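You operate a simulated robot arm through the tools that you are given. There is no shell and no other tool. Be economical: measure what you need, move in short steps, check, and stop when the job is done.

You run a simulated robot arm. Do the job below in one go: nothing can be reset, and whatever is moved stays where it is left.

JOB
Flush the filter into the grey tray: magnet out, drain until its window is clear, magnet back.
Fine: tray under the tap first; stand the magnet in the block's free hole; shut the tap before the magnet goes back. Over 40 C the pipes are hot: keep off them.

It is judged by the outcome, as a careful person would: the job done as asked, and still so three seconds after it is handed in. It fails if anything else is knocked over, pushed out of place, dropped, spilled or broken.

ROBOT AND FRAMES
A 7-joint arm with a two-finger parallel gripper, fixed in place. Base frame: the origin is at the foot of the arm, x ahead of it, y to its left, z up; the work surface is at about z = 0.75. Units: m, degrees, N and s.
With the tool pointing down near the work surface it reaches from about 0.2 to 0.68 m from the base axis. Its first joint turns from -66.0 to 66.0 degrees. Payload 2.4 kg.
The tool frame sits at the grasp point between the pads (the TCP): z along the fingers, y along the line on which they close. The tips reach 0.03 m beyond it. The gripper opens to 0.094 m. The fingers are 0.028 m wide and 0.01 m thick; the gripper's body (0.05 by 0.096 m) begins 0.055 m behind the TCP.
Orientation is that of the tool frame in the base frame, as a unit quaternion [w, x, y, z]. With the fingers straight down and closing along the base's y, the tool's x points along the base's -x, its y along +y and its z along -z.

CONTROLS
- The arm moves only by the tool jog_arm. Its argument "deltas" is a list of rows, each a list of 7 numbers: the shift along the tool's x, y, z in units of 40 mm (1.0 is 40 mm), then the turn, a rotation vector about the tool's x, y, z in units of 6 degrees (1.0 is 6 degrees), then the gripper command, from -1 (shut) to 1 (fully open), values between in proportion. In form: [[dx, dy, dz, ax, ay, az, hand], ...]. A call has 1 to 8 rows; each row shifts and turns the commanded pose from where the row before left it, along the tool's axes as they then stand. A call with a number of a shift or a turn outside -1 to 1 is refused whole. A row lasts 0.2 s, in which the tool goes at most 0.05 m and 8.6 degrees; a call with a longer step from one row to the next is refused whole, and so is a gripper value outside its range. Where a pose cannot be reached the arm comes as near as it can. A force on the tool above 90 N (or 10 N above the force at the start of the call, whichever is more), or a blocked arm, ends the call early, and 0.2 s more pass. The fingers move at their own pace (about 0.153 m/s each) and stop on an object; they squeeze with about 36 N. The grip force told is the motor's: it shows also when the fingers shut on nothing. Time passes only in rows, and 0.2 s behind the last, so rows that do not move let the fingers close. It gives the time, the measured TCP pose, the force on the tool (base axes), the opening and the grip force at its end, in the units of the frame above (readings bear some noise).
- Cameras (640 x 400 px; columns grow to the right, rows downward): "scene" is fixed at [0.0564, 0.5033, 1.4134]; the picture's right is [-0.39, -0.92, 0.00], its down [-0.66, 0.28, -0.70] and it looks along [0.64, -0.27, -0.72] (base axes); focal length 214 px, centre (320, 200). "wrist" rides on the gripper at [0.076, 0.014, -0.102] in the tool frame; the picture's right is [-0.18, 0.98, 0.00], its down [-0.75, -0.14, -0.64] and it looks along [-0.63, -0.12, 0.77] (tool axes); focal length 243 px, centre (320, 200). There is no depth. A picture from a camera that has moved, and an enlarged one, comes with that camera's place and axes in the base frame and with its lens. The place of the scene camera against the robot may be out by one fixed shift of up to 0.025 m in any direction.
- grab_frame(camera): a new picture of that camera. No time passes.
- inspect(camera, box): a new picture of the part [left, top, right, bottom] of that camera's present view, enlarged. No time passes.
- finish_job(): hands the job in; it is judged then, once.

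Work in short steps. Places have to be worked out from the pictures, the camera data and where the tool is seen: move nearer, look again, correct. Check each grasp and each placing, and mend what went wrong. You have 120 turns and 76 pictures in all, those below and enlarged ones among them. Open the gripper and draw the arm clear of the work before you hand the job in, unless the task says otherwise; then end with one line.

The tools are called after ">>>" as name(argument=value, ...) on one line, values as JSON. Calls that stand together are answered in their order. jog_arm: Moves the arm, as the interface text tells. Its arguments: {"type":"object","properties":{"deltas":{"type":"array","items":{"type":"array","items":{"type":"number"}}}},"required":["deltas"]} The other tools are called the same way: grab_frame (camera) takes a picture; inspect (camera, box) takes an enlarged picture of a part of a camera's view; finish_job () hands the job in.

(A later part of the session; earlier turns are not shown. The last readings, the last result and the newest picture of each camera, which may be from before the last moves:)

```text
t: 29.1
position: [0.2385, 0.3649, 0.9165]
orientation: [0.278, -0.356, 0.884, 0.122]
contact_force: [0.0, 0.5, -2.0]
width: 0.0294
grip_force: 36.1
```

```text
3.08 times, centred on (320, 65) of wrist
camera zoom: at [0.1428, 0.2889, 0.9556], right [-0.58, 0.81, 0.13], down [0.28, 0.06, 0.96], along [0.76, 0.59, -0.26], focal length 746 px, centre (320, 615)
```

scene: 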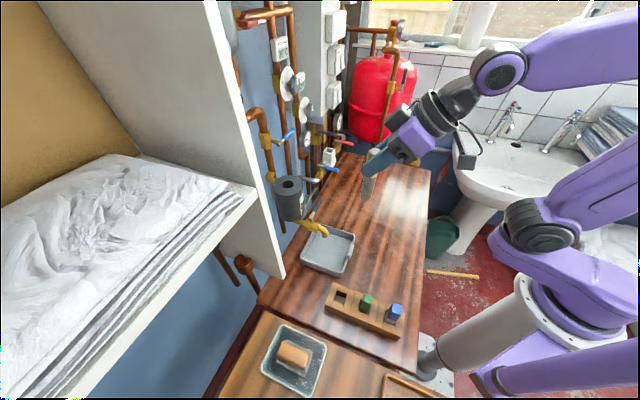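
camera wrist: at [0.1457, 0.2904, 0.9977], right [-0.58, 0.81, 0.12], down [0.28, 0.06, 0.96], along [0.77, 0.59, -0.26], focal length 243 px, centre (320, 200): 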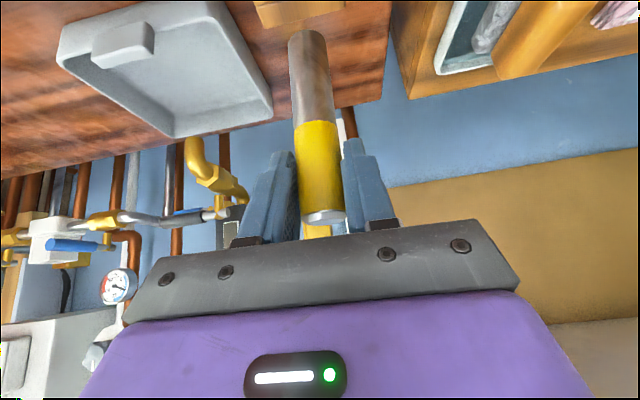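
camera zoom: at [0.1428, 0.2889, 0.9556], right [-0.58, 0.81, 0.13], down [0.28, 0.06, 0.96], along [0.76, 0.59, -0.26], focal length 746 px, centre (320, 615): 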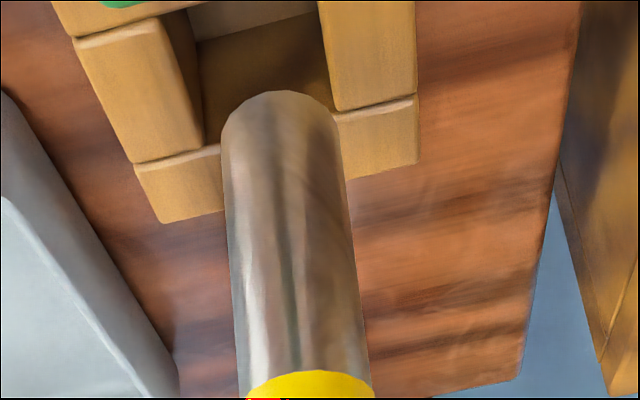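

The hole agrees with my fix. The magnet's end hangs about 3.5 mm toward -e1, away from the hole's centre line. I correct that, lower 12 mm, and look again.

>>> jog_arm(deltas=[[0.1, -0.093, 0.11, 0, 0, 0, -1], [0.1, 0, 0.11, 0, 0, 0, -1], [0, 0, 0, 0, 0, 0, -1]])

>>> inspect(camera="scene", box=[320, 265, 370, 310])

>>> inspect(camera="wrist", box=[220, 0, 420, 130])

```text
t: 29.9
position: [0.2405, 0.361, 0.9051]
orientation: [0.277, -0.358, 0.883, 0.124]
contact_force: [-0.2, 0.6, -1.1]
width: 0.0296
grip_force: 36.5
```

```text
8.89 times, centred on (345, 288) of scene
camera zoom: at [0.0564, 0.5034, 1.4134], right [-0.39, -0.92, 0.0], down [-0.66, 0.28, -0.7], along [0.64, -0.27, -0.72], focal length 1906 px, centre (98, -578)
```

zoom: 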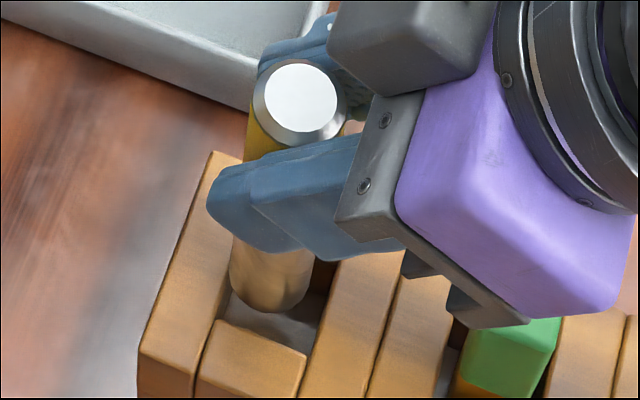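

```text
3.08 times, centred on (320, 65) of wrist
camera zoom: at [0.1452, 0.2852, 0.9448], right [-0.58, 0.81, 0.13], down [0.28, 0.06, 0.96], along [0.76, 0.59, -0.26], focal length 746 px, centre (320, 615)
```

zoom: 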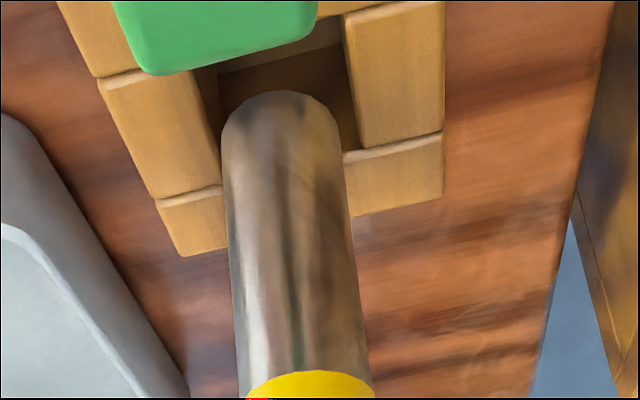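

Both views now agree that the magnet's end is over the opening. I lower it gently in small steps.

>>> jog_arm(deltas=[[0.087, -0.003, 0.122, 0, 0, 0, -1], [0.087, -0.003, 0.122, 0, 0, 0, -1], [0.087, -0.003, 0.122, 0, 0, 0, -1], [0, 0, 0, 0, 0, 0, -1]])

>>> inspect(camera="wrist", box=[220, 0, 420, 130])

```text
t: 30.9
position: [0.2428, 0.3634, 0.8901]
orientation: [0.281, -0.355, 0.883, 0.124]
contact_force: [-0.7, 1.3, 32.9]
width: 0.0291
grip_force: 36.3
```

```text
3.08 times, centred on (320, 65) of wrist
camera zoom: at [0.1458, 0.2859, 0.9288], right [-0.58, 0.81, 0.13], down [0.28, 0.05, 0.96], along [0.77, 0.59, -0.25], focal length 746 px, centre (320, 615)
```

zoom: 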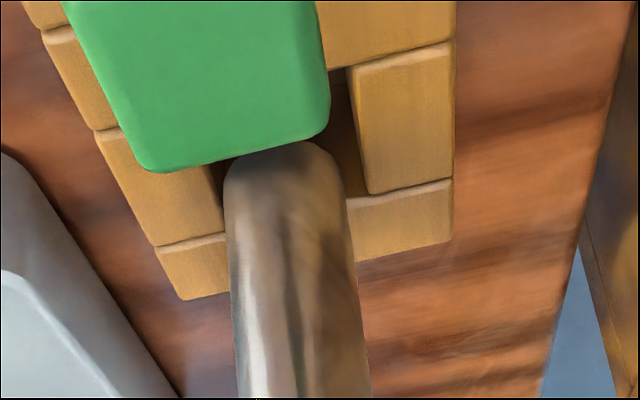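

The contact force rose to 33 N: the magnet is landing on the far (+n) bar of the hole. I raise it 15 mm and check how it sits in the grip.

>>> jog_arm(deltas=[[-0.087, 0.003, -0.122, 0, 0, 0, -1], [-0.087, 0.003, -0.122, 0, 0, 0, -1], [-0.087, 0.003, -0.122, 0, 0, 0, -1], [-0.087, 0.003, -0.122, 0, 0, 0, -1], [0, 0, 0, 0, 0, 0, -1]])

>>> grab_frame(camera="wrist")

>>> inspect(camera="scene", box=[310, 255, 370, 315])

```text
t: 32.1
position: [0.2414, 0.3594, 0.9126]
orientation: [0.277, -0.357, 0.884, 0.123]
contact_force: [0.5, -0.2, -2.1]
width: 0.0293
grip_force: 35.6
```

```text
28 pictures are left
camera wrist: at [0.1449, 0.282, 0.9519], right [-0.58, 0.81, 0.12], down [0.28, 0.06, 0.96], along [0.76, 0.59, -0.26], focal length 243 px, centre (320, 200)
```

wrist: 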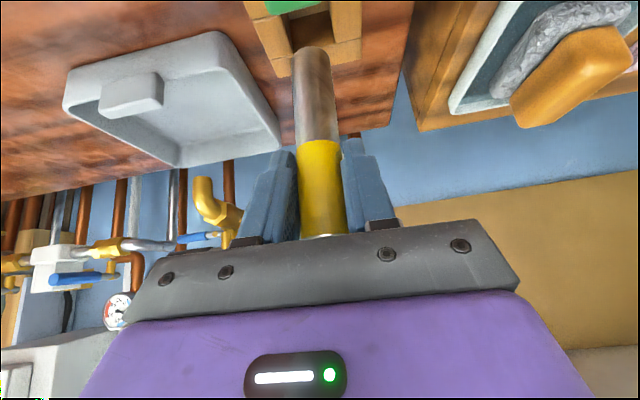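

```text
6.67 times, centred on (340, 285) of scene
camera zoom: at [0.0564, 0.5034, 1.4134], right [-0.39, -0.92, 0.0], down [-0.66, 0.28, -0.7], along [0.64, -0.27, -0.72], focal length 1430 px, centre (187, -367)
```

zoom: 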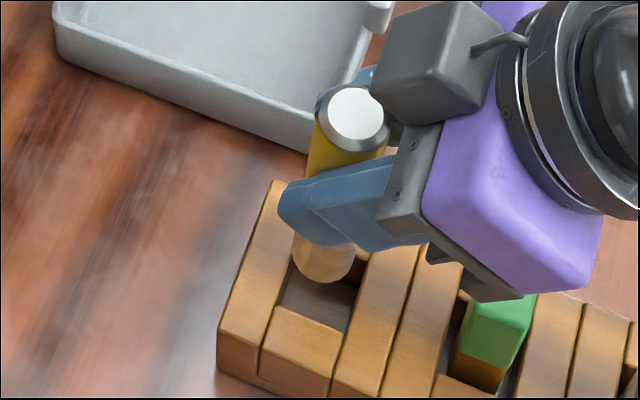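

The magnet slid about 13 mm up in the grip but is still straight, and the block top is at about z 0.81. Recomputing with that height, the hole centre is at about (0.235, 0.361) and 29–30 mm wide. I shift about 4 mm in -n and 3.5 mm in -e1 and come down just above it.

>>> jog_arm(deltas=[[0.081, 0.08, -0.058, 0, 0, 0, -1], [0.11, 0, 0.15, 0, 0, 0, -1], [0.1, 0, 0.147, 0, 0, 0, -1], [0, 0, 0, 0, 0, 0, -1]])

>>> inspect(camera="wrist", box=[220, 0, 420, 130])

>>> inspect(camera="scene", box=[320, 265, 370, 310])

```text
t: 33.1
position: [0.2347, 0.3612, 0.8987]
orientation: [0.279, -0.355, 0.884, 0.123]
contact_force: [-0.3, 0.2, -1.7]
width: 0.0294
grip_force: 35.7
```

```text
3.08 times, centred on (320, 65) of wrist
camera zoom: at [0.1393, 0.2841, 0.9372], right [-0.58, 0.81, 0.13], down [0.28, 0.06, 0.96], along [0.77, 0.59, -0.26], focal length 746 px, centre (320, 615)
```

zoom: 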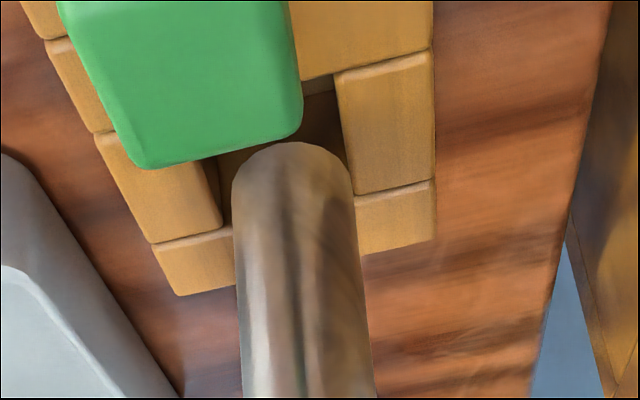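

```text
8.89 times, centred on (345, 288) of scene
camera zoom: at [0.0564, 0.5034, 1.4134], right [-0.39, -0.92, 0.0], down [-0.66, 0.28, -0.7], along [0.64, -0.27, -0.72], focal length 1906 px, centre (98, -578)
```

zoom: 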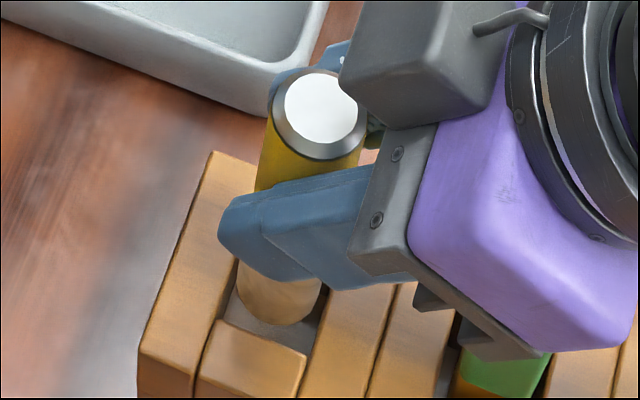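

The magnet is close: both views show the end about 2.5 mm too far toward -e1 and nearly right in n. I correct that and lower 8 mm.

>>> jog_arm(deltas=[[0.016, -0.067, -0.012, 0, 0, 0, -1], [0.058, -0.002, 0.081, 0, 0, 0, -1], [0.058, -0.002, 0.081, 0, 0, 0, -1], [0.058, -0.002, 0.081, 0, 0, 0, -1]])

```text
t: 34.1
position: [0.2358, 0.3581, 0.8868]
orientation: [0.279, -0.357, 0.883, 0.124]
contact_force: [0.4, 0.7, -1.4]
width: 0.0291
grip_force: 36.4
```

No contact at the rim height, so I continue down.

>>> jog_arm(deltas=[[0.058, -0.002, 0.081, 0, 0, 0, -1], [0.058, -0.002, 0.081, 0, 0, 0, -1], [0.058, -0.002, 0.081, 0, 0, 0, -1]])

>>> inspect(camera="wrist", box=[220, 0, 420, 130])

```text
t: 34.9
position: [0.2362, 0.3581, 0.874]
orientation: [0.278, -0.357, 0.883, 0.124]
contact_force: [-0.2, -0.1, -1.1]
width: 0.0293
grip_force: 36.1
```

```text
3.08 times, centred on (320, 65) of wrist
camera zoom: at [0.1404, 0.2812, 0.9135], right [-0.58, 0.81, 0.12], down [0.28, 0.06, 0.96], along [0.77, 0.59, -0.26], focal length 746 px, centre (320, 615)
```

zoom: 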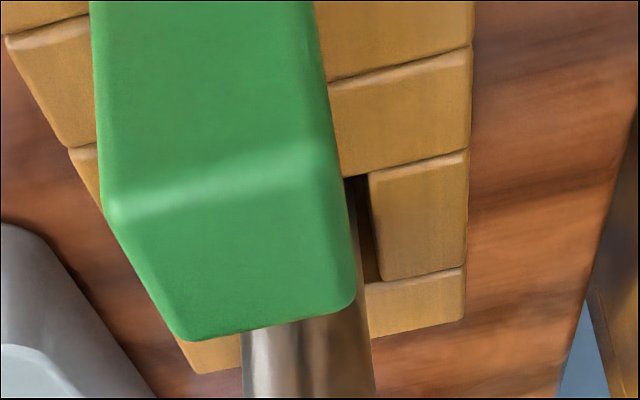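

The magnet is inside the hole. Before going on I check how the gripper clears the green and blue pegs.

>>> inspect(camera="scene", box=[310, 240, 430, 330])

```text
4.44 times, centred on (370, 285) of scene
camera zoom: at [0.0564, 0.5034, 1.4134], right [-0.39, -0.92, 0.0], down [-0.66, 0.28, -0.7], along [0.64, -0.27, -0.72], focal length 953 px, centre (98, -178)
```

zoom: 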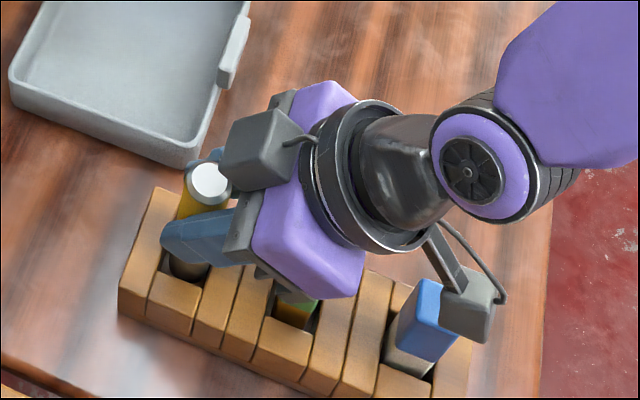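

The wrist camera hangs directly over the tall blue peg (top near z 0.88), so going lower would hit it. With the magnet guided in the hole, I raise 6 mm and turn the tool 25 degrees about the vertical to swing the camera off the peg.

>>> jog_arm(deltas=[[-0.087, 0.003, -0.122, 0, 0, 0, -1], [0, 0, 0, -0.483, 0.016, -0.678, -1], [0, 0, 0, -0.483, 0.016, -0.678, -1], [0, 0, 0, -0.483, 0.016, -0.678, -1], [0, 0, 0, -0.483, 0.016, -0.678, -1], [0, 0, 0, -0.483, 0.016, -0.678, -1], [0, 0, 0, 0, 0, 0, -1]])

>>> inspect(camera="scene", box=[310, 240, 430, 330])

```text
t: 36.5
position: [0.2229, 0.3656, 0.884]
orientation: [0.247, -0.537, 0.787, 0.174]
contact_force: [2.6, 2.9, -1.3]
width: 0.0295
grip_force: 36.6
out of reach, approached as far as the arm can: row 6
```

```text
4.44 times, centred on (370, 285) of scene
camera zoom: at [0.0565, 0.5034, 1.4134], right [-0.39, -0.92, 0.0], down [-0.66, 0.28, -0.7], along [0.64, -0.27, -0.72], focal length 953 px, centre (98, -178)
```

zoom: 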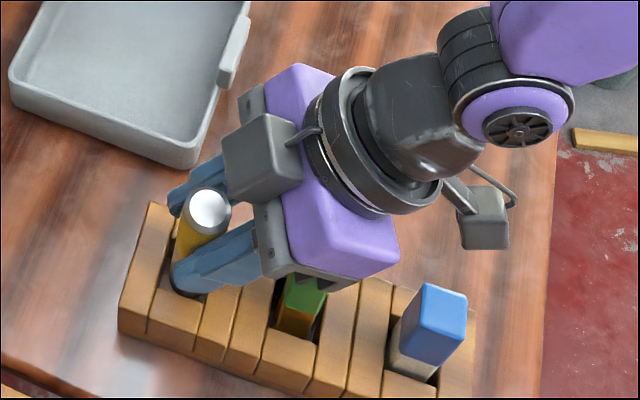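

The arm could not quite reach that and shifted about 14 mm sideways. I turn back partway at once and check the block.

>>> jog_arm(deltas=[[0, 0, 0, 0.483, -0.016, 0.678, -1], [0, 0, 0, 0.483, -0.016, 0.678, -1], [0, 0, 0, 0, 0, 0, -1]])

>>> inspect(camera="scene", box=[310, 240, 430, 330])

```text
t: 37.3
position: [0.2231, 0.3667, 0.8833]
orientation: [0.26, -0.469, 0.829, 0.158]
contact_force: [0.4, 1.0, -1.2]
width: 0.0295
grip_force: 36.6
```

```text
4.44 times, centred on (370, 285) of scene
camera zoom: at [0.0564, 0.5034, 1.4134], right [-0.39, -0.92, 0.0], down [-0.66, 0.28, -0.7], along [0.64, -0.27, -0.72], focal length 953 px, centre (98, -178)
```

zoom: 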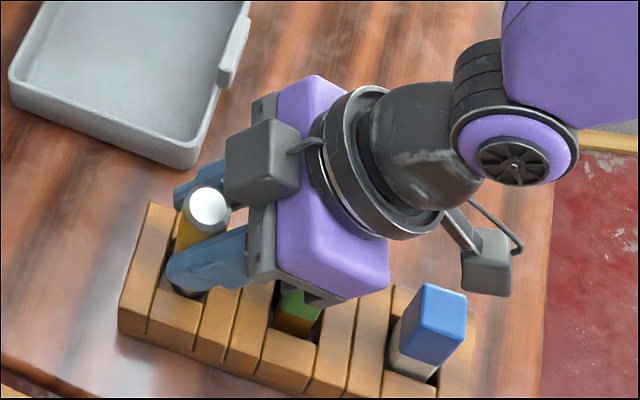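

The +n end of the block got dragged roughly 8 mm in -e1; the blue-peg end barely moved. The magnet is still in the hole, so I use it to push the block back the same way, gently.

>>> jog_arm(deltas=[[0.058, -0.002, 0.081, 0, 0, 0, -1], [0.015, -0.145, -0.014, 0, 0, 0, -1], [0.015, -0.145, -0.014, 0, 0, 0, -1], [0.015, -0.145, -0.013, 0, 0, 0, -1], [0, 0, 0, 0, 0, 0, -1]])

>>> inspect(camera="scene", box=[310, 240, 430, 330])

```text
t: 38.5
position: [0.2373, 0.3561, 0.8799]
orientation: [0.26, -0.47, 0.829, 0.158]
contact_force: [-3.9, 2.8, 0.1]
width: 0.0291
grip_force: 36.0
```

```text
4.44 times, centred on (370, 285) of scene
camera zoom: at [0.0563, 0.5034, 1.4134], right [-0.39, -0.92, 0.0], down [-0.66, 0.28, -0.7], along [0.64, -0.27, -0.72], focal length 953 px, centre (98, -178)
```

zoom: 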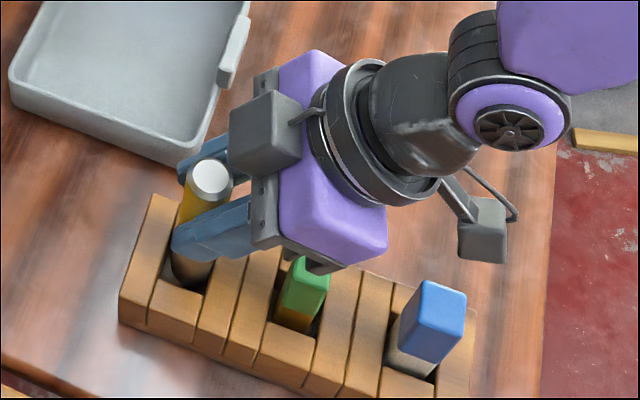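

Most of the way back; I push about 4 mm more, then compare with the same crop as before.

>>> jog_arm(deltas=[[0.019, -0.097, -0.016, 0, 0, 0, -1], [0, 0, 0, 0, 0, 0, -1]])

>>> inspect(camera="scene", box=[320, 265, 370, 310])

```text
t: 39.1
position: [0.2404, 0.3523, 0.8791]
orientation: [0.26, -0.468, 0.83, 0.158]
contact_force: [-3.6, 3.5, -0.9]
width: 0.0289
grip_force: 36.2
```

```text
8.89 times, centred on (345, 288) of scene
camera zoom: at [0.0563, 0.5034, 1.4134], right [-0.39, -0.92, 0.0], down [-0.66, 0.28, -0.7], along [0.64, -0.27, -0.72], focal length 1906 px, centre (98, -578)
```

zoom: 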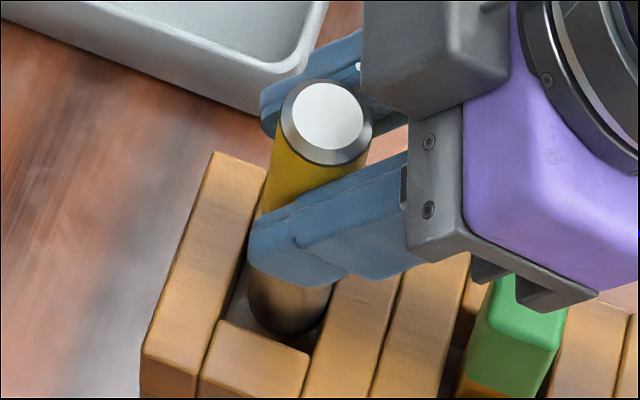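

The block is back at its original outline, within about 1 mm. I ease the magnet off the hole wall, lower 12 mm, and check the camera's clearance to the blue peg.

>>> jog_arm(deltas=[[-0.024, 0.121, 0.02, 0, 0, 0, -1], [0.058, -0.002, 0.081, 0, 0, 0, -1], [0.058, -0.002, 0.081, 0, 0, 0, -1], [0.058, -0.002, 0.081, 0, 0, 0, -1], [0, 0, 0, 0, 0, 0, -1]])

>>> inspect(camera="scene", box=[310, 240, 430, 330])

```text
t: 40.3
position: [0.2372, 0.3567, 0.8671]
orientation: [0.26, -0.468, 0.829, 0.158]
contact_force: [0.3, -1.6, -1.3]
width: 0.0291
grip_force: 35.9
```

```text
4.44 times, centred on (370, 285) of scene
camera zoom: at [0.0564, 0.5033, 1.4134], right [-0.39, -0.92, 0.0], down [-0.66, 0.28, -0.7], along [0.64, -0.27, -0.72], focal length 953 px, centre (98, -178)
```

zoom: 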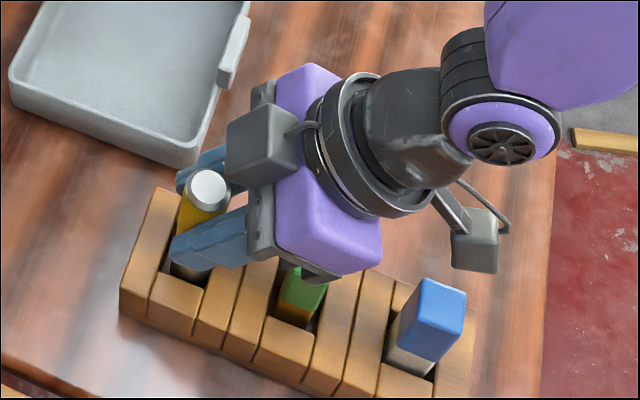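

The camera would pass the peg only narrowly. I add a small 4-degree turn to swing it further off, and check that the position holds.

>>> jog_arm(deltas=[[0, 0, 0, -0.386, 0.012, -0.542, -1]])

```text
t: 40.7
position: [0.2372, 0.3569, 0.8678]
orientation: [0.254, -0.497, 0.813, 0.166]
contact_force: [3.3, -1.2, 0.5]
width: 0.029
grip_force: 36.2
```

>>> jog_arm(deltas=[[0.058, -0.002, 0.081, 0, 0, 0, -1], [0.058, -0.002, 0.081, 0, 0, 0, -1], [0.058, -0.002, 0.081, 0, 0, 0, -1]])

>>> inspect(camera="scene", box=[310, 240, 430, 330])

```text
t: 41.5
position: [0.2357, 0.3584, 0.858]
orientation: [0.255, -0.498, 0.811, 0.169]
contact_force: [-3.7, -5.7, 19.3]
width: 0.0293
grip_force: 35.8
```

```text
4.44 times, centred on (370, 285) of scene
camera zoom: at [0.0562, 0.503, 1.4136], right [-0.39, -0.92, 0.0], down [-0.66, 0.28, -0.7], along [0.64, -0.27, -0.72], focal length 953 px, centre (98, -178)
```

zoom: 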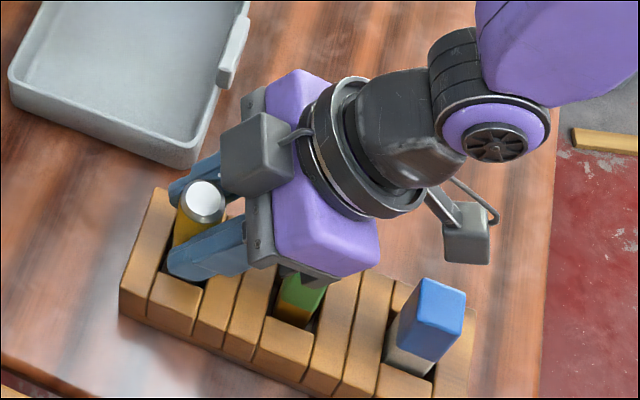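

The upward force of 19 N means the magnet is on the hole's floor (about 32 mm deep). I ease off 1.5 mm, open the fingers, and look.

>>> jog_arm(deltas=[[-0.022, 0, -0.03, 0, 0, 0, -1], [0, 0, 0, 0, 0, 0, -0.1], [0, 0, 0, 0, 0, 0, 0.2], [0, 0, 0, 0, 0, 0, 0.2]])

>>> inspect(camera="scene", box=[310, 240, 430, 330])

```text
t: 42.5
position: [0.2352, 0.3572, 0.8582]
orientation: [0.254, -0.498, 0.812, 0.167]
contact_force: [1.7, -0.8, 0.0]
width: 0.0562
grip_force: 0.0
```

```text
4.44 times, centred on (370, 285) of scene
camera zoom: at [0.0564, 0.5033, 1.4134], right [-0.39, -0.92, 0.0], down [-0.66, 0.28, -0.7], along [0.64, -0.27, -0.72], focal length 953 px, centre (98, -178)
```

zoom: 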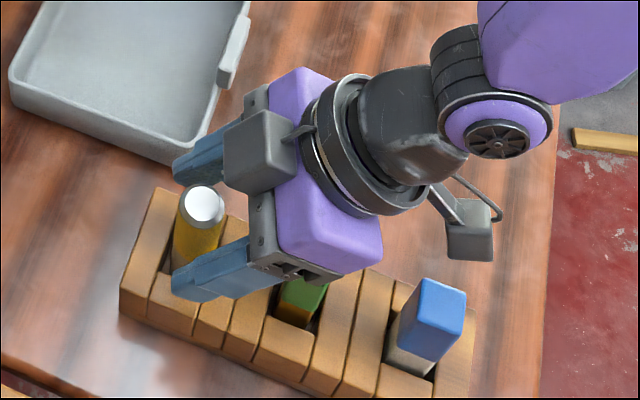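

The magnet stands in the hole. I withdraw along the tool axis and then up.

>>> jog_arm(deltas=[[0, 0, -0.4, 0, 0, 0, 0.2], [0, 0, -0.7, 0, 0, 0, 0.2], [0, 0, -0.9, 0, 0, 0, 0.2], [0, 0, -0.9, 0, 0, 0, 0.2], [-0.3, -0.4, -0.7, 0, 0, 0, 0.2], [-0.3, -0.4, -0.7, 0, 0, 0, -0.5], [0, -0.4, -0.6, 0, 0, 0, -1]])

>>> inspect(camera="scene", box=[240, 150, 430, 330])

```text
t: 44.1
position: [0.2389, 0.2484, 1.0342]
orientation: [0.254, -0.497, 0.813, 0.167]
contact_force: [-0.5, 0.1, 1.2]
width: 0.0
grip_force: 32.9
```

```text
2.22 times, centred on (335, 240) of scene
camera zoom: at [0.0564, 0.5034, 1.4134], right [-0.39, -0.92, 0.0], down [-0.66, 0.28, -0.7], along [0.64, -0.27, -0.72], focal length 477 px, centre (287, 111)
```

zoom: 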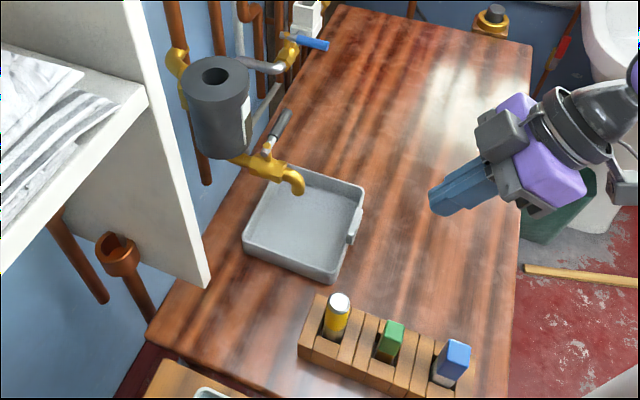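

The magnet stands in place and the block is back where it was. Next is the tap: the pivot is near (0.452, 0.366, 0.926) and the lever end near (0.503, 0.314), pointing along the wall. I restore the yaw, fingers closed, then move above the wall side of the lever.

>>> jog_arm(deltas=[[0, 0, 0, 0.464, -0.014, 0.652, -1], [0, 0, 0, 0.464, -0.014, 0.652, -1], [0, 0, 0, 0.464, -0.014, 0.652, -1], [0, 0, 0, 0.464, -0.014, 0.652, -1]])

>>> jog_arm(deltas=[[-0.804, -0.439, 0.45, 0, 0, 0, -1], [-0.804, -0.439, 0.45, 0, 0, 0, -1], [-0.804, -0.439, 0.45, 0, 0, 0, -1], [-0.804, -0.439, 0.45, 0, 0, 0, -1], [-0.804, -0.439, 0.45, 0, 0, 0, -1], [-0.804, -0.439, 0.45, 0, 0, 0, -1]])

>>> grab_frame(camera="wrist")

```text
t: 45.1
position: [0.2396, 0.2491, 1.0312]
orientation: [0.278, -0.354, 0.885, 0.121]
contact_force: [-0.8, -0.2, -0.3]
width: 0.0
grip_force: 33.2
```

```text
t: 46.5
position: [0.469, 0.3267, 1.0504]
orientation: [0.278, -0.355, 0.884, 0.122]
contact_force: [-0.9, -0.1, 0.1]
width: 0.0002
grip_force: 32.9
```

```text
14 pictures are left
camera wrist: at [0.3734, 0.2502, 1.0906], right [-0.57, 0.81, 0.13], down [0.29, 0.05, 0.96], along [0.77, 0.59, -0.26], focal length 243 px, centre (320, 200)
```

wrist: 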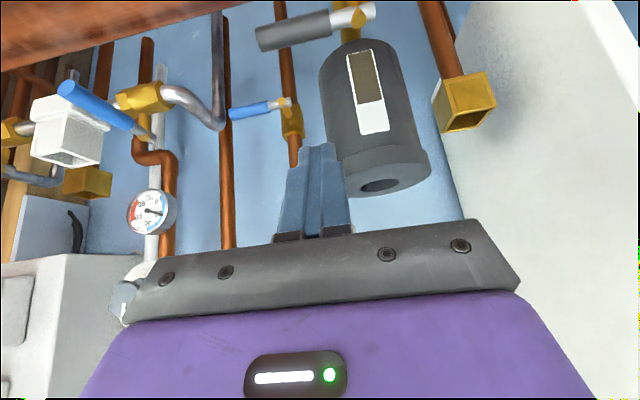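

The view confirms the lever end at (0.503, 0.313, 0.925), and the window pane is brown. I move past the lever on the wall side, then lower the closed tips behind it.

>>> jog_arm(deltas=[[-0.425, -0.235, 0.3, 0, 0, 0, -1], [-0.426, -0.236, 0.297, 0, 0, 0, -1], [0.348, -0.011, 0.488, 0, 0, 0, -1], [0.348, -0.011, 0.488, 0, 0, 0, -1], [0.348, -0.011, 0.488, 0, 0, 0, -1], [0, 0, 0, 0, 0, 0, -1]])

>>> grab_frame(camera="wrist")

```text
t: 47.9
position: [0.5147, 0.3416, 0.9822]
orientation: [0.278, -0.355, 0.884, 0.123]
contact_force: [-0.5, 0.1, 0.8]
width: 0.0
grip_force: 32.9
```

```text
13 pictures are left
camera wrist: at [0.419, 0.2644, 1.0215], right [-0.57, 0.81, 0.12], down [0.29, 0.05, 0.96], along [0.77, 0.59, -0.26], focal length 243 px, centre (320, 200)
```

wrist: 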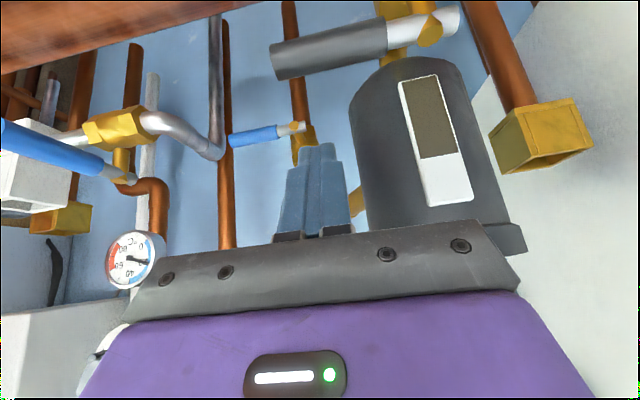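

>>> jog_arm(deltas=[[0.227, -0.007, 0.318, 0, 0, 0, -1], [0.227, -0.007, 0.318, 0, 0, 0, -1], [0.227, -0.007, 0.318, 0, 0, 0, -1], [0, 0, 0, 0, 0, 0, -1]])

>>> grab_frame(camera="wrist")

```text
t: 48.9
position: [0.5136, 0.3418, 0.9346]
orientation: [0.278, -0.355, 0.884, 0.122]
contact_force: [-0.9, -0.4, 0.5]
width: 0.0001
grip_force: 33.1
```

```text
12 pictures are left
camera wrist: at [0.4187, 0.2657, 0.9734], right [-0.57, 0.81, 0.13], down [0.29, 0.05, 0.96], along [0.77, 0.59, -0.26], focal length 243 px, centre (320, 200)
```

wrist: 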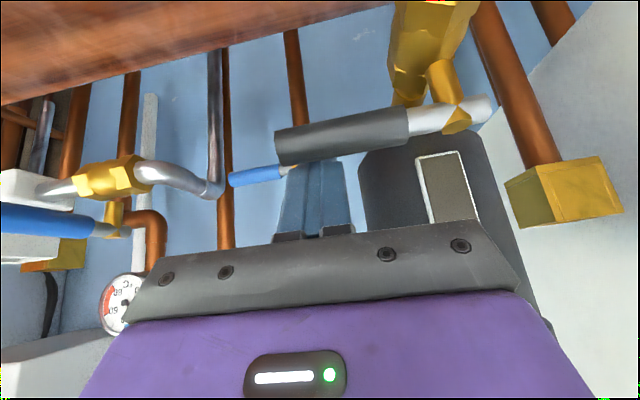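

The tips are behind the handle. I lower 8 mm for a better bite and pull the lever toward me through the first 30 degrees.

>>> jog_arm(deltas=[[0.116, -0.004, 0.163, 0, 0, 0, -1], [0.23, -0.024, -0.164, 0, 0, 0, -1], [0.23, -0.024, -0.164, 0, 0, 0, -1], [0.23, -0.024, -0.164, 0, 0, 0, -1]])

>>> grab_frame(camera="wrist")

```text
t: 49.9
position: [0.492, 0.3175, 0.9249]
orientation: [0.277, -0.355, 0.885, 0.122]
contact_force: [0.0, 0.4, -0.5]
width: 0.0
grip_force: 32.9
```

```text
11 pictures are left
camera wrist: at [0.3962, 0.2408, 0.965], right [-0.57, 0.81, 0.13], down [0.29, 0.06, 0.96], along [0.77, 0.58, -0.26], focal length 243 px, centre (320, 200)
```

wrist: 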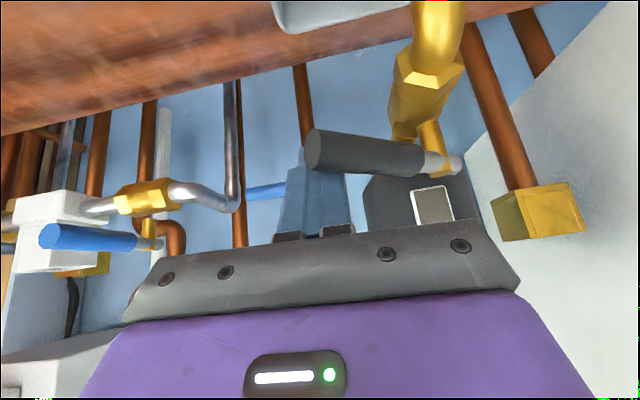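

The lever is turning as planned. I follow the arc to fully open.

>>> jog_arm(deltas=[[0.226, 0.096, -0.159, 0, 0, 0, -1], [0.226, 0.096, -0.159, 0, 0, 0, -1], [0.226, 0.096, -0.159, 0, 0, 0, -1], [0.121, 0.201, -0.082, 0, 0, 0, -1], [0.121, 0.201, -0.082, 0, 0, 0, -1], [0.121, 0.201, -0.082, 0, 0, 0, -1], [0.121, 0.201, -0.082, 0, 0, 0, -1]])

>>> inspect(camera="scene", box=[255, 150, 365, 285])

```text
t: 51.5
position: [0.4211, 0.307, 0.9257]
orientation: [0.278, -0.353, 0.885, 0.121]
contact_force: [4.0, -3.2, 0.0]
width: 0.0
grip_force: 33.5
```

```text
2.96 times, centred on (310, 218) of scene
camera zoom: at [0.0566, 0.5032, 1.4135], right [-0.39, -0.92, 0.0], down [-0.66, 0.28, -0.7], along [0.64, -0.27, -0.72], focal length 636 px, centre (350, 148)
```

zoom: 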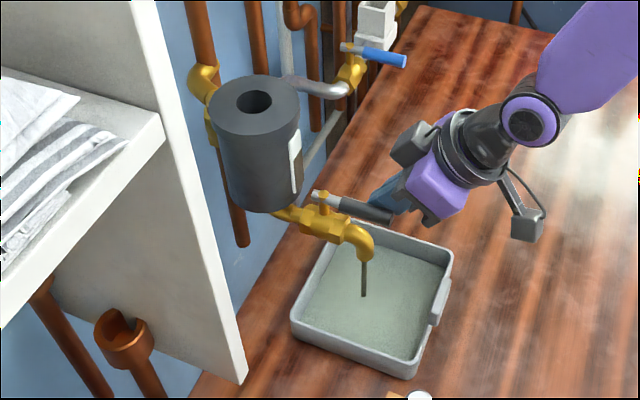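

The tap is open and dark water is running into the tray. I move the closed fingers to the other side of the lever now, ready to shut it, then look at the window.

>>> jog_arm(deltas=[[-0.3625, -0.15, -0.508, 0, 0, 0, -1], [-0.3625, 0.012, -0.508, 0, 0, 0, -1], [0, 0.65, 0, 0, 0, 0, -1], [0, 0.65, 0, 0, 0, 0, -1]])

>>> grab_frame(camera="wrist")

```text
t: 52.5
position: [0.389, 0.3384, 0.9763]
orientation: [0.278, -0.355, 0.884, 0.122]
contact_force: [0.0, -0.5, 0.4]
width: 0.0003
grip_force: 33.3
```

```text
9 pictures are left
camera wrist: at [0.2922, 0.2622, 1.0151], right [-0.57, 0.81, 0.12], down [0.29, 0.06, 0.96], along [0.77, 0.59, -0.26], focal length 243 px, centre (320, 200)
```

wrist: 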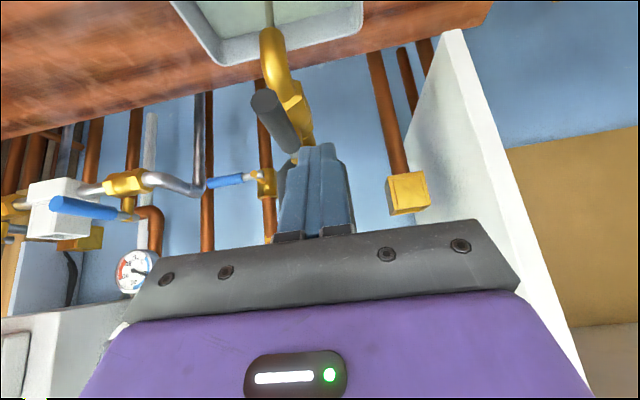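

The fingers hide the filter, so I shift 50 mm sideways to see the window.

>>> jog_arm(deltas=[[0.3, 0.7, -0.2, 0, 0, 0, -1], [0.2, 0.7, -0.3, 0, 0, 0, -1]])

>>> inspect(camera="wrist", box=[180, 0, 340, 240])

```text
t: 53.1
position: [0.3306, 0.3595, 0.982]
orientation: [0.278, -0.355, 0.884, 0.121]
contact_force: [-0.2, 0.5, 0.0]
width: 0.0
grip_force: 33.1
```

```text
1.67 times, centred on (260, 120) of wrist
camera zoom: at [0.2332, 0.2824, 1.0214], right [-0.57, 0.81, 0.12], down [0.29, 0.05, 0.96], along [0.77, 0.58, -0.26], focal length 404 px, centre (420, 333)
```

zoom: 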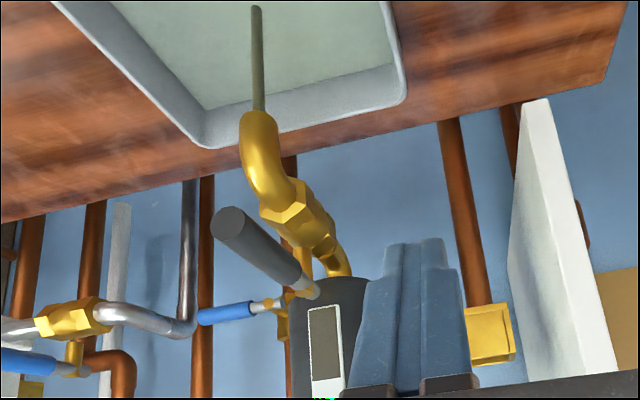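

>>> jog_arm(deltas=[[0, 0, 0, 0, 0, 0, -1], [0, 0, 0, 0, 0, 0, -1], [0, 0, 0, 0, 0, 0, -1], [0, 0, 0, 0, 0, 0, -1], [0, 0, 0, 0, 0, 0, -1], [0, 0, 0, 0, 0, 0, -1], [0, 0, 0, 0, 0, 0, -1], [0, 0, 0, 0, 0, 0, -1]])

>>> inspect(camera="wrist", box=[180, 0, 340, 240])

```text
t: 54.9
position: [0.3286, 0.3598, 0.9813]
orientation: [0.278, -0.355, 0.884, 0.122]
contact_force: [1.0, 0.9, -0.3]
width: 0.0
grip_force: 33.1
```

```text
1.67 times, centred on (260, 120) of wrist
camera zoom: at [0.2333, 0.2826, 1.0215], right [-0.57, 0.81, 0.13], down [0.29, 0.06, 0.96], along [0.77, 0.59, -0.26], focal length 404 px, centre (420, 333)
```

zoom: 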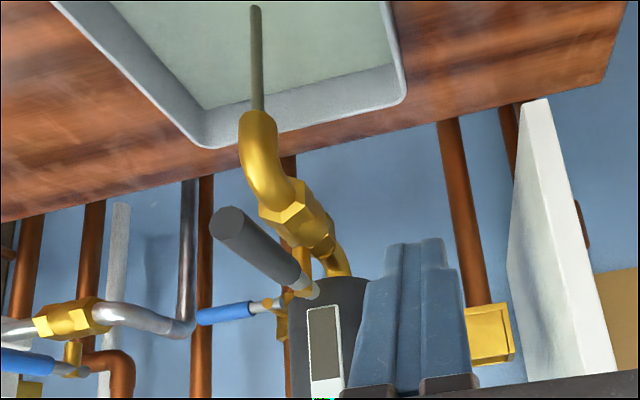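

The window is only slightly changed and the tray level is low; I wait about five seconds more.

>>> jog_arm(deltas=[[0, 0, 0, 0, 0, 0, -1], [0, 0, 0, 0, 0, 0, -1], [0, 0, 0, 0, 0, 0, -1], [0, 0, 0, 0, 0, 0, -1], [0, 0, 0, 0, 0, 0, -1], [0, 0, 0, 0, 0, 0, -1], [0, 0, 0, 0, 0, 0, -1], [0, 0, 0, 0, 0, 0, -1]])

>>> jog_arm(deltas=[[0, 0, 0, 0, 0, 0, -1], [0, 0, 0, 0, 0, 0, -1], [0, 0, 0, 0, 0, 0, -1], [0, 0, 0, 0, 0, 0, -1], [0, 0, 0, 0, 0, 0, -1], [0, 0, 0, 0, 0, 0, -1], [0, 0, 0, 0, 0, 0, -1], [0, 0, 0, 0, 0, 0, -1]])

>>> jog_arm(deltas=[[0, 0, 0, 0, 0, 0, -1], [0, 0, 0, 0, 0, 0, -1], [0, 0, 0, 0, 0, 0, -1], [0, 0, 0, 0, 0, 0, -1], [0, 0, 0, 0, 0, 0, -1], [0, 0, 0, 0, 0, 0, -1], [0, 0, 0, 0, 0, 0, -1], [0, 0, 0, 0, 0, 0, -1]])

>>> inspect(camera="wrist", box=[180, 0, 340, 240])

```text
t: 56.7
position: [0.33, 0.3589, 0.9817]
orientation: [0.278, -0.355, 0.884, 0.122]
contact_force: [-0.1, 0.1, 0.0]
width: 0.0
grip_force: 33.1
```

```text
t: 58.5
position: [0.3294, 0.3591, 0.9821]
orientation: [0.278, -0.355, 0.884, 0.122]
contact_force: [-1.1, 0.7, 0.7]
width: 0.0
grip_force: 32.9
```

```text
t: 60.3
position: [0.3297, 0.3583, 0.9829]
orientation: [0.278, -0.356, 0.884, 0.123]
contact_force: [0.4, 0.3, -0.2]
width: 0.0
grip_force: 33.2
```

```text
1.67 times, centred on (260, 120) of wrist
camera zoom: at [0.2333, 0.2826, 1.0215], right [-0.57, 0.81, 0.13], down [0.29, 0.06, 0.96], along [0.77, 0.59, -0.26], focal length 404 px, centre (420, 333)
```

zoom: 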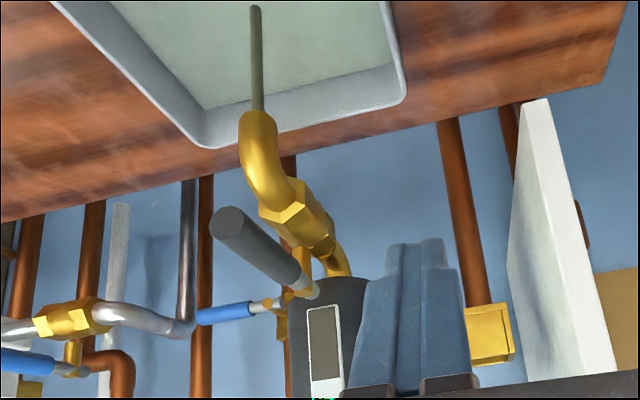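

Slow clearing and no visible rise in the tray. I wait about 12 seconds more.

>>> jog_arm(deltas=[[0, 0, 0, 0, 0, 0, -1], [0, 0, 0, 0, 0, 0, -1], [0, 0, 0, 0, 0, 0, -1], [0, 0, 0, 0, 0, 0, -1], [0, 0, 0, 0, 0, 0, -1], [0, 0, 0, 0, 0, 0, -1], [0, 0, 0, 0, 0, 0, -1], [0, 0, 0, 0, 0, 0, -1]])

>>> jog_arm(deltas=[[0, 0, 0, 0, 0, 0, -1], [0, 0, 0, 0, 0, 0, -1], [0, 0, 0, 0, 0, 0, -1], [0, 0, 0, 0, 0, 0, -1], [0, 0, 0, 0, 0, 0, -1], [0, 0, 0, 0, 0, 0, -1], [0, 0, 0, 0, 0, 0, -1], [0, 0, 0, 0, 0, 0, -1]])

>>> jog_arm(deltas=[[0, 0, 0, 0, 0, 0, -1], [0, 0, 0, 0, 0, 0, -1], [0, 0, 0, 0, 0, 0, -1], [0, 0, 0, 0, 0, 0, -1], [0, 0, 0, 0, 0, 0, -1], [0, 0, 0, 0, 0, 0, -1], [0, 0, 0, 0, 0, 0, -1], [0, 0, 0, 0, 0, 0, -1]])

>>> jog_arm(deltas=[[0, 0, 0, 0, 0, 0, -1], [0, 0, 0, 0, 0, 0, -1], [0, 0, 0, 0, 0, 0, -1], [0, 0, 0, 0, 0, 0, -1], [0, 0, 0, 0, 0, 0, -1], [0, 0, 0, 0, 0, 0, -1], [0, 0, 0, 0, 0, 0, -1], [0, 0, 0, 0, 0, 0, -1]])

>>> jog_arm(deltas=[[0, 0, 0, 0, 0, 0, -1], [0, 0, 0, 0, 0, 0, -1], [0, 0, 0, 0, 0, 0, -1], [0, 0, 0, 0, 0, 0, -1], [0, 0, 0, 0, 0, 0, -1], [0, 0, 0, 0, 0, 0, -1], [0, 0, 0, 0, 0, 0, -1], [0, 0, 0, 0, 0, 0, -1]])

>>> inspect(camera="wrist", box=[180, 0, 340, 240])

```text
t: 62.1
position: [0.3286, 0.359, 0.982]
orientation: [0.278, -0.354, 0.885, 0.121]
contact_force: [0.2, -0.1, -0.2]
width: 0.0
grip_force: 32.8
```

```text
t: 63.9
position: [0.3287, 0.3584, 0.9815]
orientation: [0.278, -0.354, 0.884, 0.123]
contact_force: [0.0, 0.4, 0.4]
width: 0.0
grip_force: 33.0
```

```text
t: 65.7
position: [0.3293, 0.3587, 0.9827]
orientation: [0.278, -0.355, 0.884, 0.123]
contact_force: [0.4, 0.4, -0.6]
width: 0.0
grip_force: 32.6
```

```text
t: 67.5
position: [0.3306, 0.3586, 0.9815]
orientation: [0.277, -0.355, 0.885, 0.121]
contact_force: [1.5, -1.4, 0.0]
width: 0.0
grip_force: 33.0
```

```text
t: 69.3
position: [0.3298, 0.3583, 0.9815]
orientation: [0.278, -0.355, 0.884, 0.122]
contact_force: [0.6, 0.3, 1.0]
width: 0.0001
grip_force: 32.8
```

```text
1.67 times, centred on (260, 120) of wrist
camera zoom: at [0.2333, 0.2826, 1.0215], right [-0.57, 0.81, 0.13], down [0.29, 0.06, 0.96], along [0.77, 0.59, -0.26], focal length 404 px, centre (420, 333)
```

zoom: 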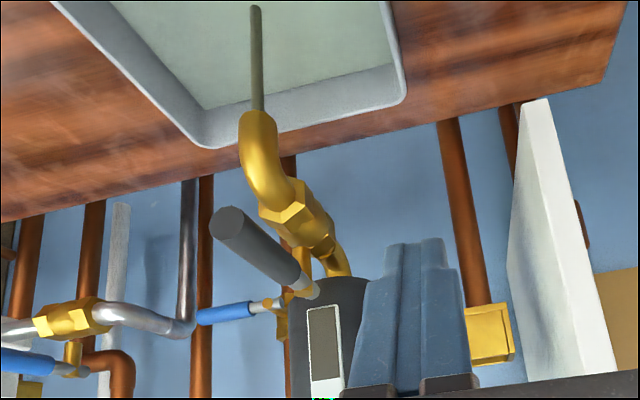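

The window is clearing gradually, the stream is paler, and the tray level has hardly risen. I wait about 22 seconds more.

>>> jog_arm(deltas=[[0, 0, 0, 0, 0, 0, -1], [0, 0, 0, 0, 0, 0, -1], [0, 0, 0, 0, 0, 0, -1], [0, 0, 0, 0, 0, 0, -1], [0, 0, 0, 0, 0, 0, -1], [0, 0, 0, 0, 0, 0, -1], [0, 0, 0, 0, 0, 0, -1], [0, 0, 0, 0, 0, 0, -1]])

>>> jog_arm(deltas=[[0, 0, 0, 0, 0, 0, -1], [0, 0, 0, 0, 0, 0, -1], [0, 0, 0, 0, 0, 0, -1], [0, 0, 0, 0, 0, 0, -1], [0, 0, 0, 0, 0, 0, -1], [0, 0, 0, 0, 0, 0, -1], [0, 0, 0, 0, 0, 0, -1], [0, 0, 0, 0, 0, 0, -1]])

>>> jog_arm(deltas=[[0, 0, 0, 0, 0, 0, -1], [0, 0, 0, 0, 0, 0, -1], [0, 0, 0, 0, 0, 0, -1], [0, 0, 0, 0, 0, 0, -1], [0, 0, 0, 0, 0, 0, -1], [0, 0, 0, 0, 0, 0, -1], [0, 0, 0, 0, 0, 0, -1], [0, 0, 0, 0, 0, 0, -1]])

>>> jog_arm(deltas=[[0, 0, 0, 0, 0, 0, -1], [0, 0, 0, 0, 0, 0, -1], [0, 0, 0, 0, 0, 0, -1], [0, 0, 0, 0, 0, 0, -1], [0, 0, 0, 0, 0, 0, -1], [0, 0, 0, 0, 0, 0, -1], [0, 0, 0, 0, 0, 0, -1], [0, 0, 0, 0, 0, 0, -1]])

>>> jog_arm(deltas=[[0, 0, 0, 0, 0, 0, -1], [0, 0, 0, 0, 0, 0, -1], [0, 0, 0, 0, 0, 0, -1], [0, 0, 0, 0, 0, 0, -1], [0, 0, 0, 0, 0, 0, -1], [0, 0, 0, 0, 0, 0, -1], [0, 0, 0, 0, 0, 0, -1], [0, 0, 0, 0, 0, 0, -1]])

>>> jog_arm(deltas=[[0, 0, 0, 0, 0, 0, -1], [0, 0, 0, 0, 0, 0, -1], [0, 0, 0, 0, 0, 0, -1], [0, 0, 0, 0, 0, 0, -1], [0, 0, 0, 0, 0, 0, -1], [0, 0, 0, 0, 0, 0, -1], [0, 0, 0, 0, 0, 0, -1], [0, 0, 0, 0, 0, 0, -1]])

>>> jog_arm(deltas=[[0, 0, 0, 0, 0, 0, -1], [0, 0, 0, 0, 0, 0, -1], [0, 0, 0, 0, 0, 0, -1], [0, 0, 0, 0, 0, 0, -1], [0, 0, 0, 0, 0, 0, -1], [0, 0, 0, 0, 0, 0, -1], [0, 0, 0, 0, 0, 0, -1], [0, 0, 0, 0, 0, 0, -1]])

>>> jog_arm(deltas=[[0, 0, 0, 0, 0, 0, -1], [0, 0, 0, 0, 0, 0, -1], [0, 0, 0, 0, 0, 0, -1], [0, 0, 0, 0, 0, 0, -1], [0, 0, 0, 0, 0, 0, -1], [0, 0, 0, 0, 0, 0, -1], [0, 0, 0, 0, 0, 0, -1], [0, 0, 0, 0, 0, 0, -1]])

>>> jog_arm(deltas=[[0, 0, 0, 0, 0, 0, -1], [0, 0, 0, 0, 0, 0, -1], [0, 0, 0, 0, 0, 0, -1], [0, 0, 0, 0, 0, 0, -1], [0, 0, 0, 0, 0, 0, -1], [0, 0, 0, 0, 0, 0, -1], [0, 0, 0, 0, 0, 0, -1], [0, 0, 0, 0, 0, 0, -1]])

>>> jog_arm(deltas=[[0, 0, 0, 0, 0, 0, -1], [0, 0, 0, 0, 0, 0, -1], [0, 0, 0, 0, 0, 0, -1], [0, 0, 0, 0, 0, 0, -1], [0, 0, 0, 0, 0, 0, -1], [0, 0, 0, 0, 0, 0, -1], [0, 0, 0, 0, 0, 0, -1], [0, 0, 0, 0, 0, 0, -1]])

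>>> jog_arm(deltas=[[0, 0, 0, 0, 0, 0, -1], [0, 0, 0, 0, 0, 0, -1], [0, 0, 0, 0, 0, 0, -1], [0, 0, 0, 0, 0, 0, -1], [0, 0, 0, 0, 0, 0, -1], [0, 0, 0, 0, 0, 0, -1], [0, 0, 0, 0, 0, 0, -1], [0, 0, 0, 0, 0, 0, -1]])

>>> jog_arm(deltas=[[0, 0, 0, 0, 0, 0, -1], [0, 0, 0, 0, 0, 0, -1], [0, 0, 0, 0, 0, 0, -1], [0, 0, 0, 0, 0, 0, -1], [0, 0, 0, 0, 0, 0, -1], [0, 0, 0, 0, 0, 0, -1], [0, 0, 0, 0, 0, 0, -1], [0, 0, 0, 0, 0, 0, -1]])

>>> inspect(camera="wrist", box=[180, 0, 340, 240])

```text
t: 71.1
position: [0.3298, 0.3596, 0.9833]
orientation: [0.277, -0.355, 0.885, 0.122]
contact_force: [0.1, 0.2, -0.4]
width: 0.0001
grip_force: 33.0
```

```text
t: 72.9
position: [0.329, 0.3595, 0.9822]
orientation: [0.277, -0.355, 0.884, 0.122]
contact_force: [-0.3, -0.2, 0.2]
width: 0.0004
grip_force: 32.5
```

```text
t: 74.7
position: [0.3297, 0.3591, 0.9816]
orientation: [0.278, -0.355, 0.884, 0.122]
contact_force: [0.1, 0.2, -1.6]
width: 0.0
grip_force: 33.1
```

```text
t: 76.5
position: [0.3293, 0.3595, 0.9819]
orientation: [0.278, -0.355, 0.885, 0.122]
contact_force: [0.1, 0.4, -1.0]
width: 0.0002
grip_force: 33.2
```

```text
t: 78.3
position: [0.3295, 0.3588, 0.9824]
orientation: [0.278, -0.354, 0.885, 0.122]
contact_force: [0.3, 0.7, -1.3]
width: 0.0
grip_force: 33.0
```

```text
t: 80.1
position: [0.3291, 0.3592, 0.9813]
orientation: [0.278, -0.355, 0.884, 0.121]
contact_force: [0.2, 0.7, -0.3]
width: 0.0002
grip_force: 33.2
```

```text
t: 81.9
position: [0.3294, 0.3589, 0.9822]
orientation: [0.277, -0.355, 0.885, 0.121]
contact_force: [-0.6, 1.0, 0.0]
width: 0.0
grip_force: 32.8
```

```text
t: 83.7
position: [0.3289, 0.3599, 0.9825]
orientation: [0.277, -0.355, 0.885, 0.122]
contact_force: [0.0, -0.1, -0.2]
width: 0.0
grip_force: 33.3
```

```text
t: 85.5
position: [0.3302, 0.3594, 0.983]
orientation: [0.277, -0.356, 0.884, 0.123]
contact_force: [-0.3, 0.3, -0.6]
width: 0.0
grip_force: 32.8
```

```text
t: 87.3
position: [0.3289, 0.3599, 0.9812]
orientation: [0.279, -0.354, 0.884, 0.122]
contact_force: [0.1, 0.6, -0.5]
width: 0.0001
grip_force: 33.1
```

```text
t: 89.1
position: [0.3293, 0.3598, 0.9808]
orientation: [0.278, -0.354, 0.885, 0.121]
contact_force: [0.7, 0.4, 0.1]
width: 0.0
grip_force: 33.6
```

```text
t: 90.9
position: [0.329, 0.3584, 0.9836]
orientation: [0.279, -0.355, 0.884, 0.122]
contact_force: [0.8, 0.4, 0.4]
width: 0.0
grip_force: 32.7
```

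```text
1.67 times, centred on (260, 120) of wrist
camera zoom: at [0.2333, 0.2826, 1.0215], right [-0.57, 0.81, 0.13], down [0.29, 0.06, 0.96], along [0.77, 0.59, -0.26], focal length 404 px, centre (420, 333)
```

zoom: 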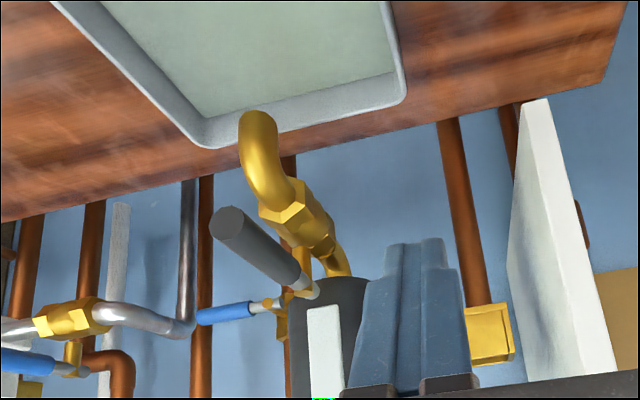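

The window is clear and the stream has stopped, with the tray not full. Now I shut the tap: down on the other side of the lever, then push it back round.

>>> jog_arm(deltas=[[-0.3235, -0.6345, 0.217, 0, 0, 0, -1], [-0.3235, -0.6345, 0.217, 0, 0, 0, -1], [0, 0, 0, 0, 0, 0, -1]])

>>> jog_arm(deltas=[[0.2755, -0.009, 0.386, 0, 0, 0, -1], [0.2755, -0.009, 0.386, 0, 0, 0, -1], [0.2755, -0.009, 0.386, 0, 0, 0, -1], [0, 0, 0, 0, 0, 0, -1]])

```text
t: 91.7
position: [0.3878, 0.3448, 0.9822]
orientation: [0.277, -0.356, 0.884, 0.122]
contact_force: [-0.2, 0.6, -0.5]
width: 0.0002
grip_force: 33.3
```

```text
t: 92.7
position: [0.386, 0.3456, 0.9255]
orientation: [0.278, -0.355, 0.884, 0.122]
contact_force: [0.0, -0.1, 0.3]
width: 0.0
grip_force: 33.5
```

>>> jog_arm(deltas=[[0.034, -0.304, -0.031, 0, 0, 0, -1], [0.034, -0.304, -0.031, 0, 0, 0, -1], [0.034, -0.34, -0.031, 0, 0, 0, -1], [-0.066, -0.244, 0.042, 0, 0, 0, -1], [-0.066, -0.244, 0.042, 0, 0, 0, -1], [-0.066, -0.244, 0.042, 0, 0, 0, -1]])

>>> jog_arm(deltas=[[-0.202, -0.182, 0.141, 0, 0, 0, -1], [-0.202, -0.182, 0.141, 0, 0, 0, -1], [-0.202, -0.182, 0.141, 0, 0, 0, -1], [0, 0, 0, 0, 0, 0, -1]])

```text
t: 94.1
position: [0.4379, 0.3001, 0.9257]
orientation: [0.278, -0.354, 0.884, 0.122]
contact_force: [0.1, 0.4, -0.2]
width: 0.0
grip_force: 33.7
```

```text
t: 95.1
position: [0.4746, 0.3048, 0.9251]
orientation: [0.278, -0.354, 0.885, 0.121]
contact_force: [0.3, -0.7, -0.6]
width: 0.0002
grip_force: 32.8
```

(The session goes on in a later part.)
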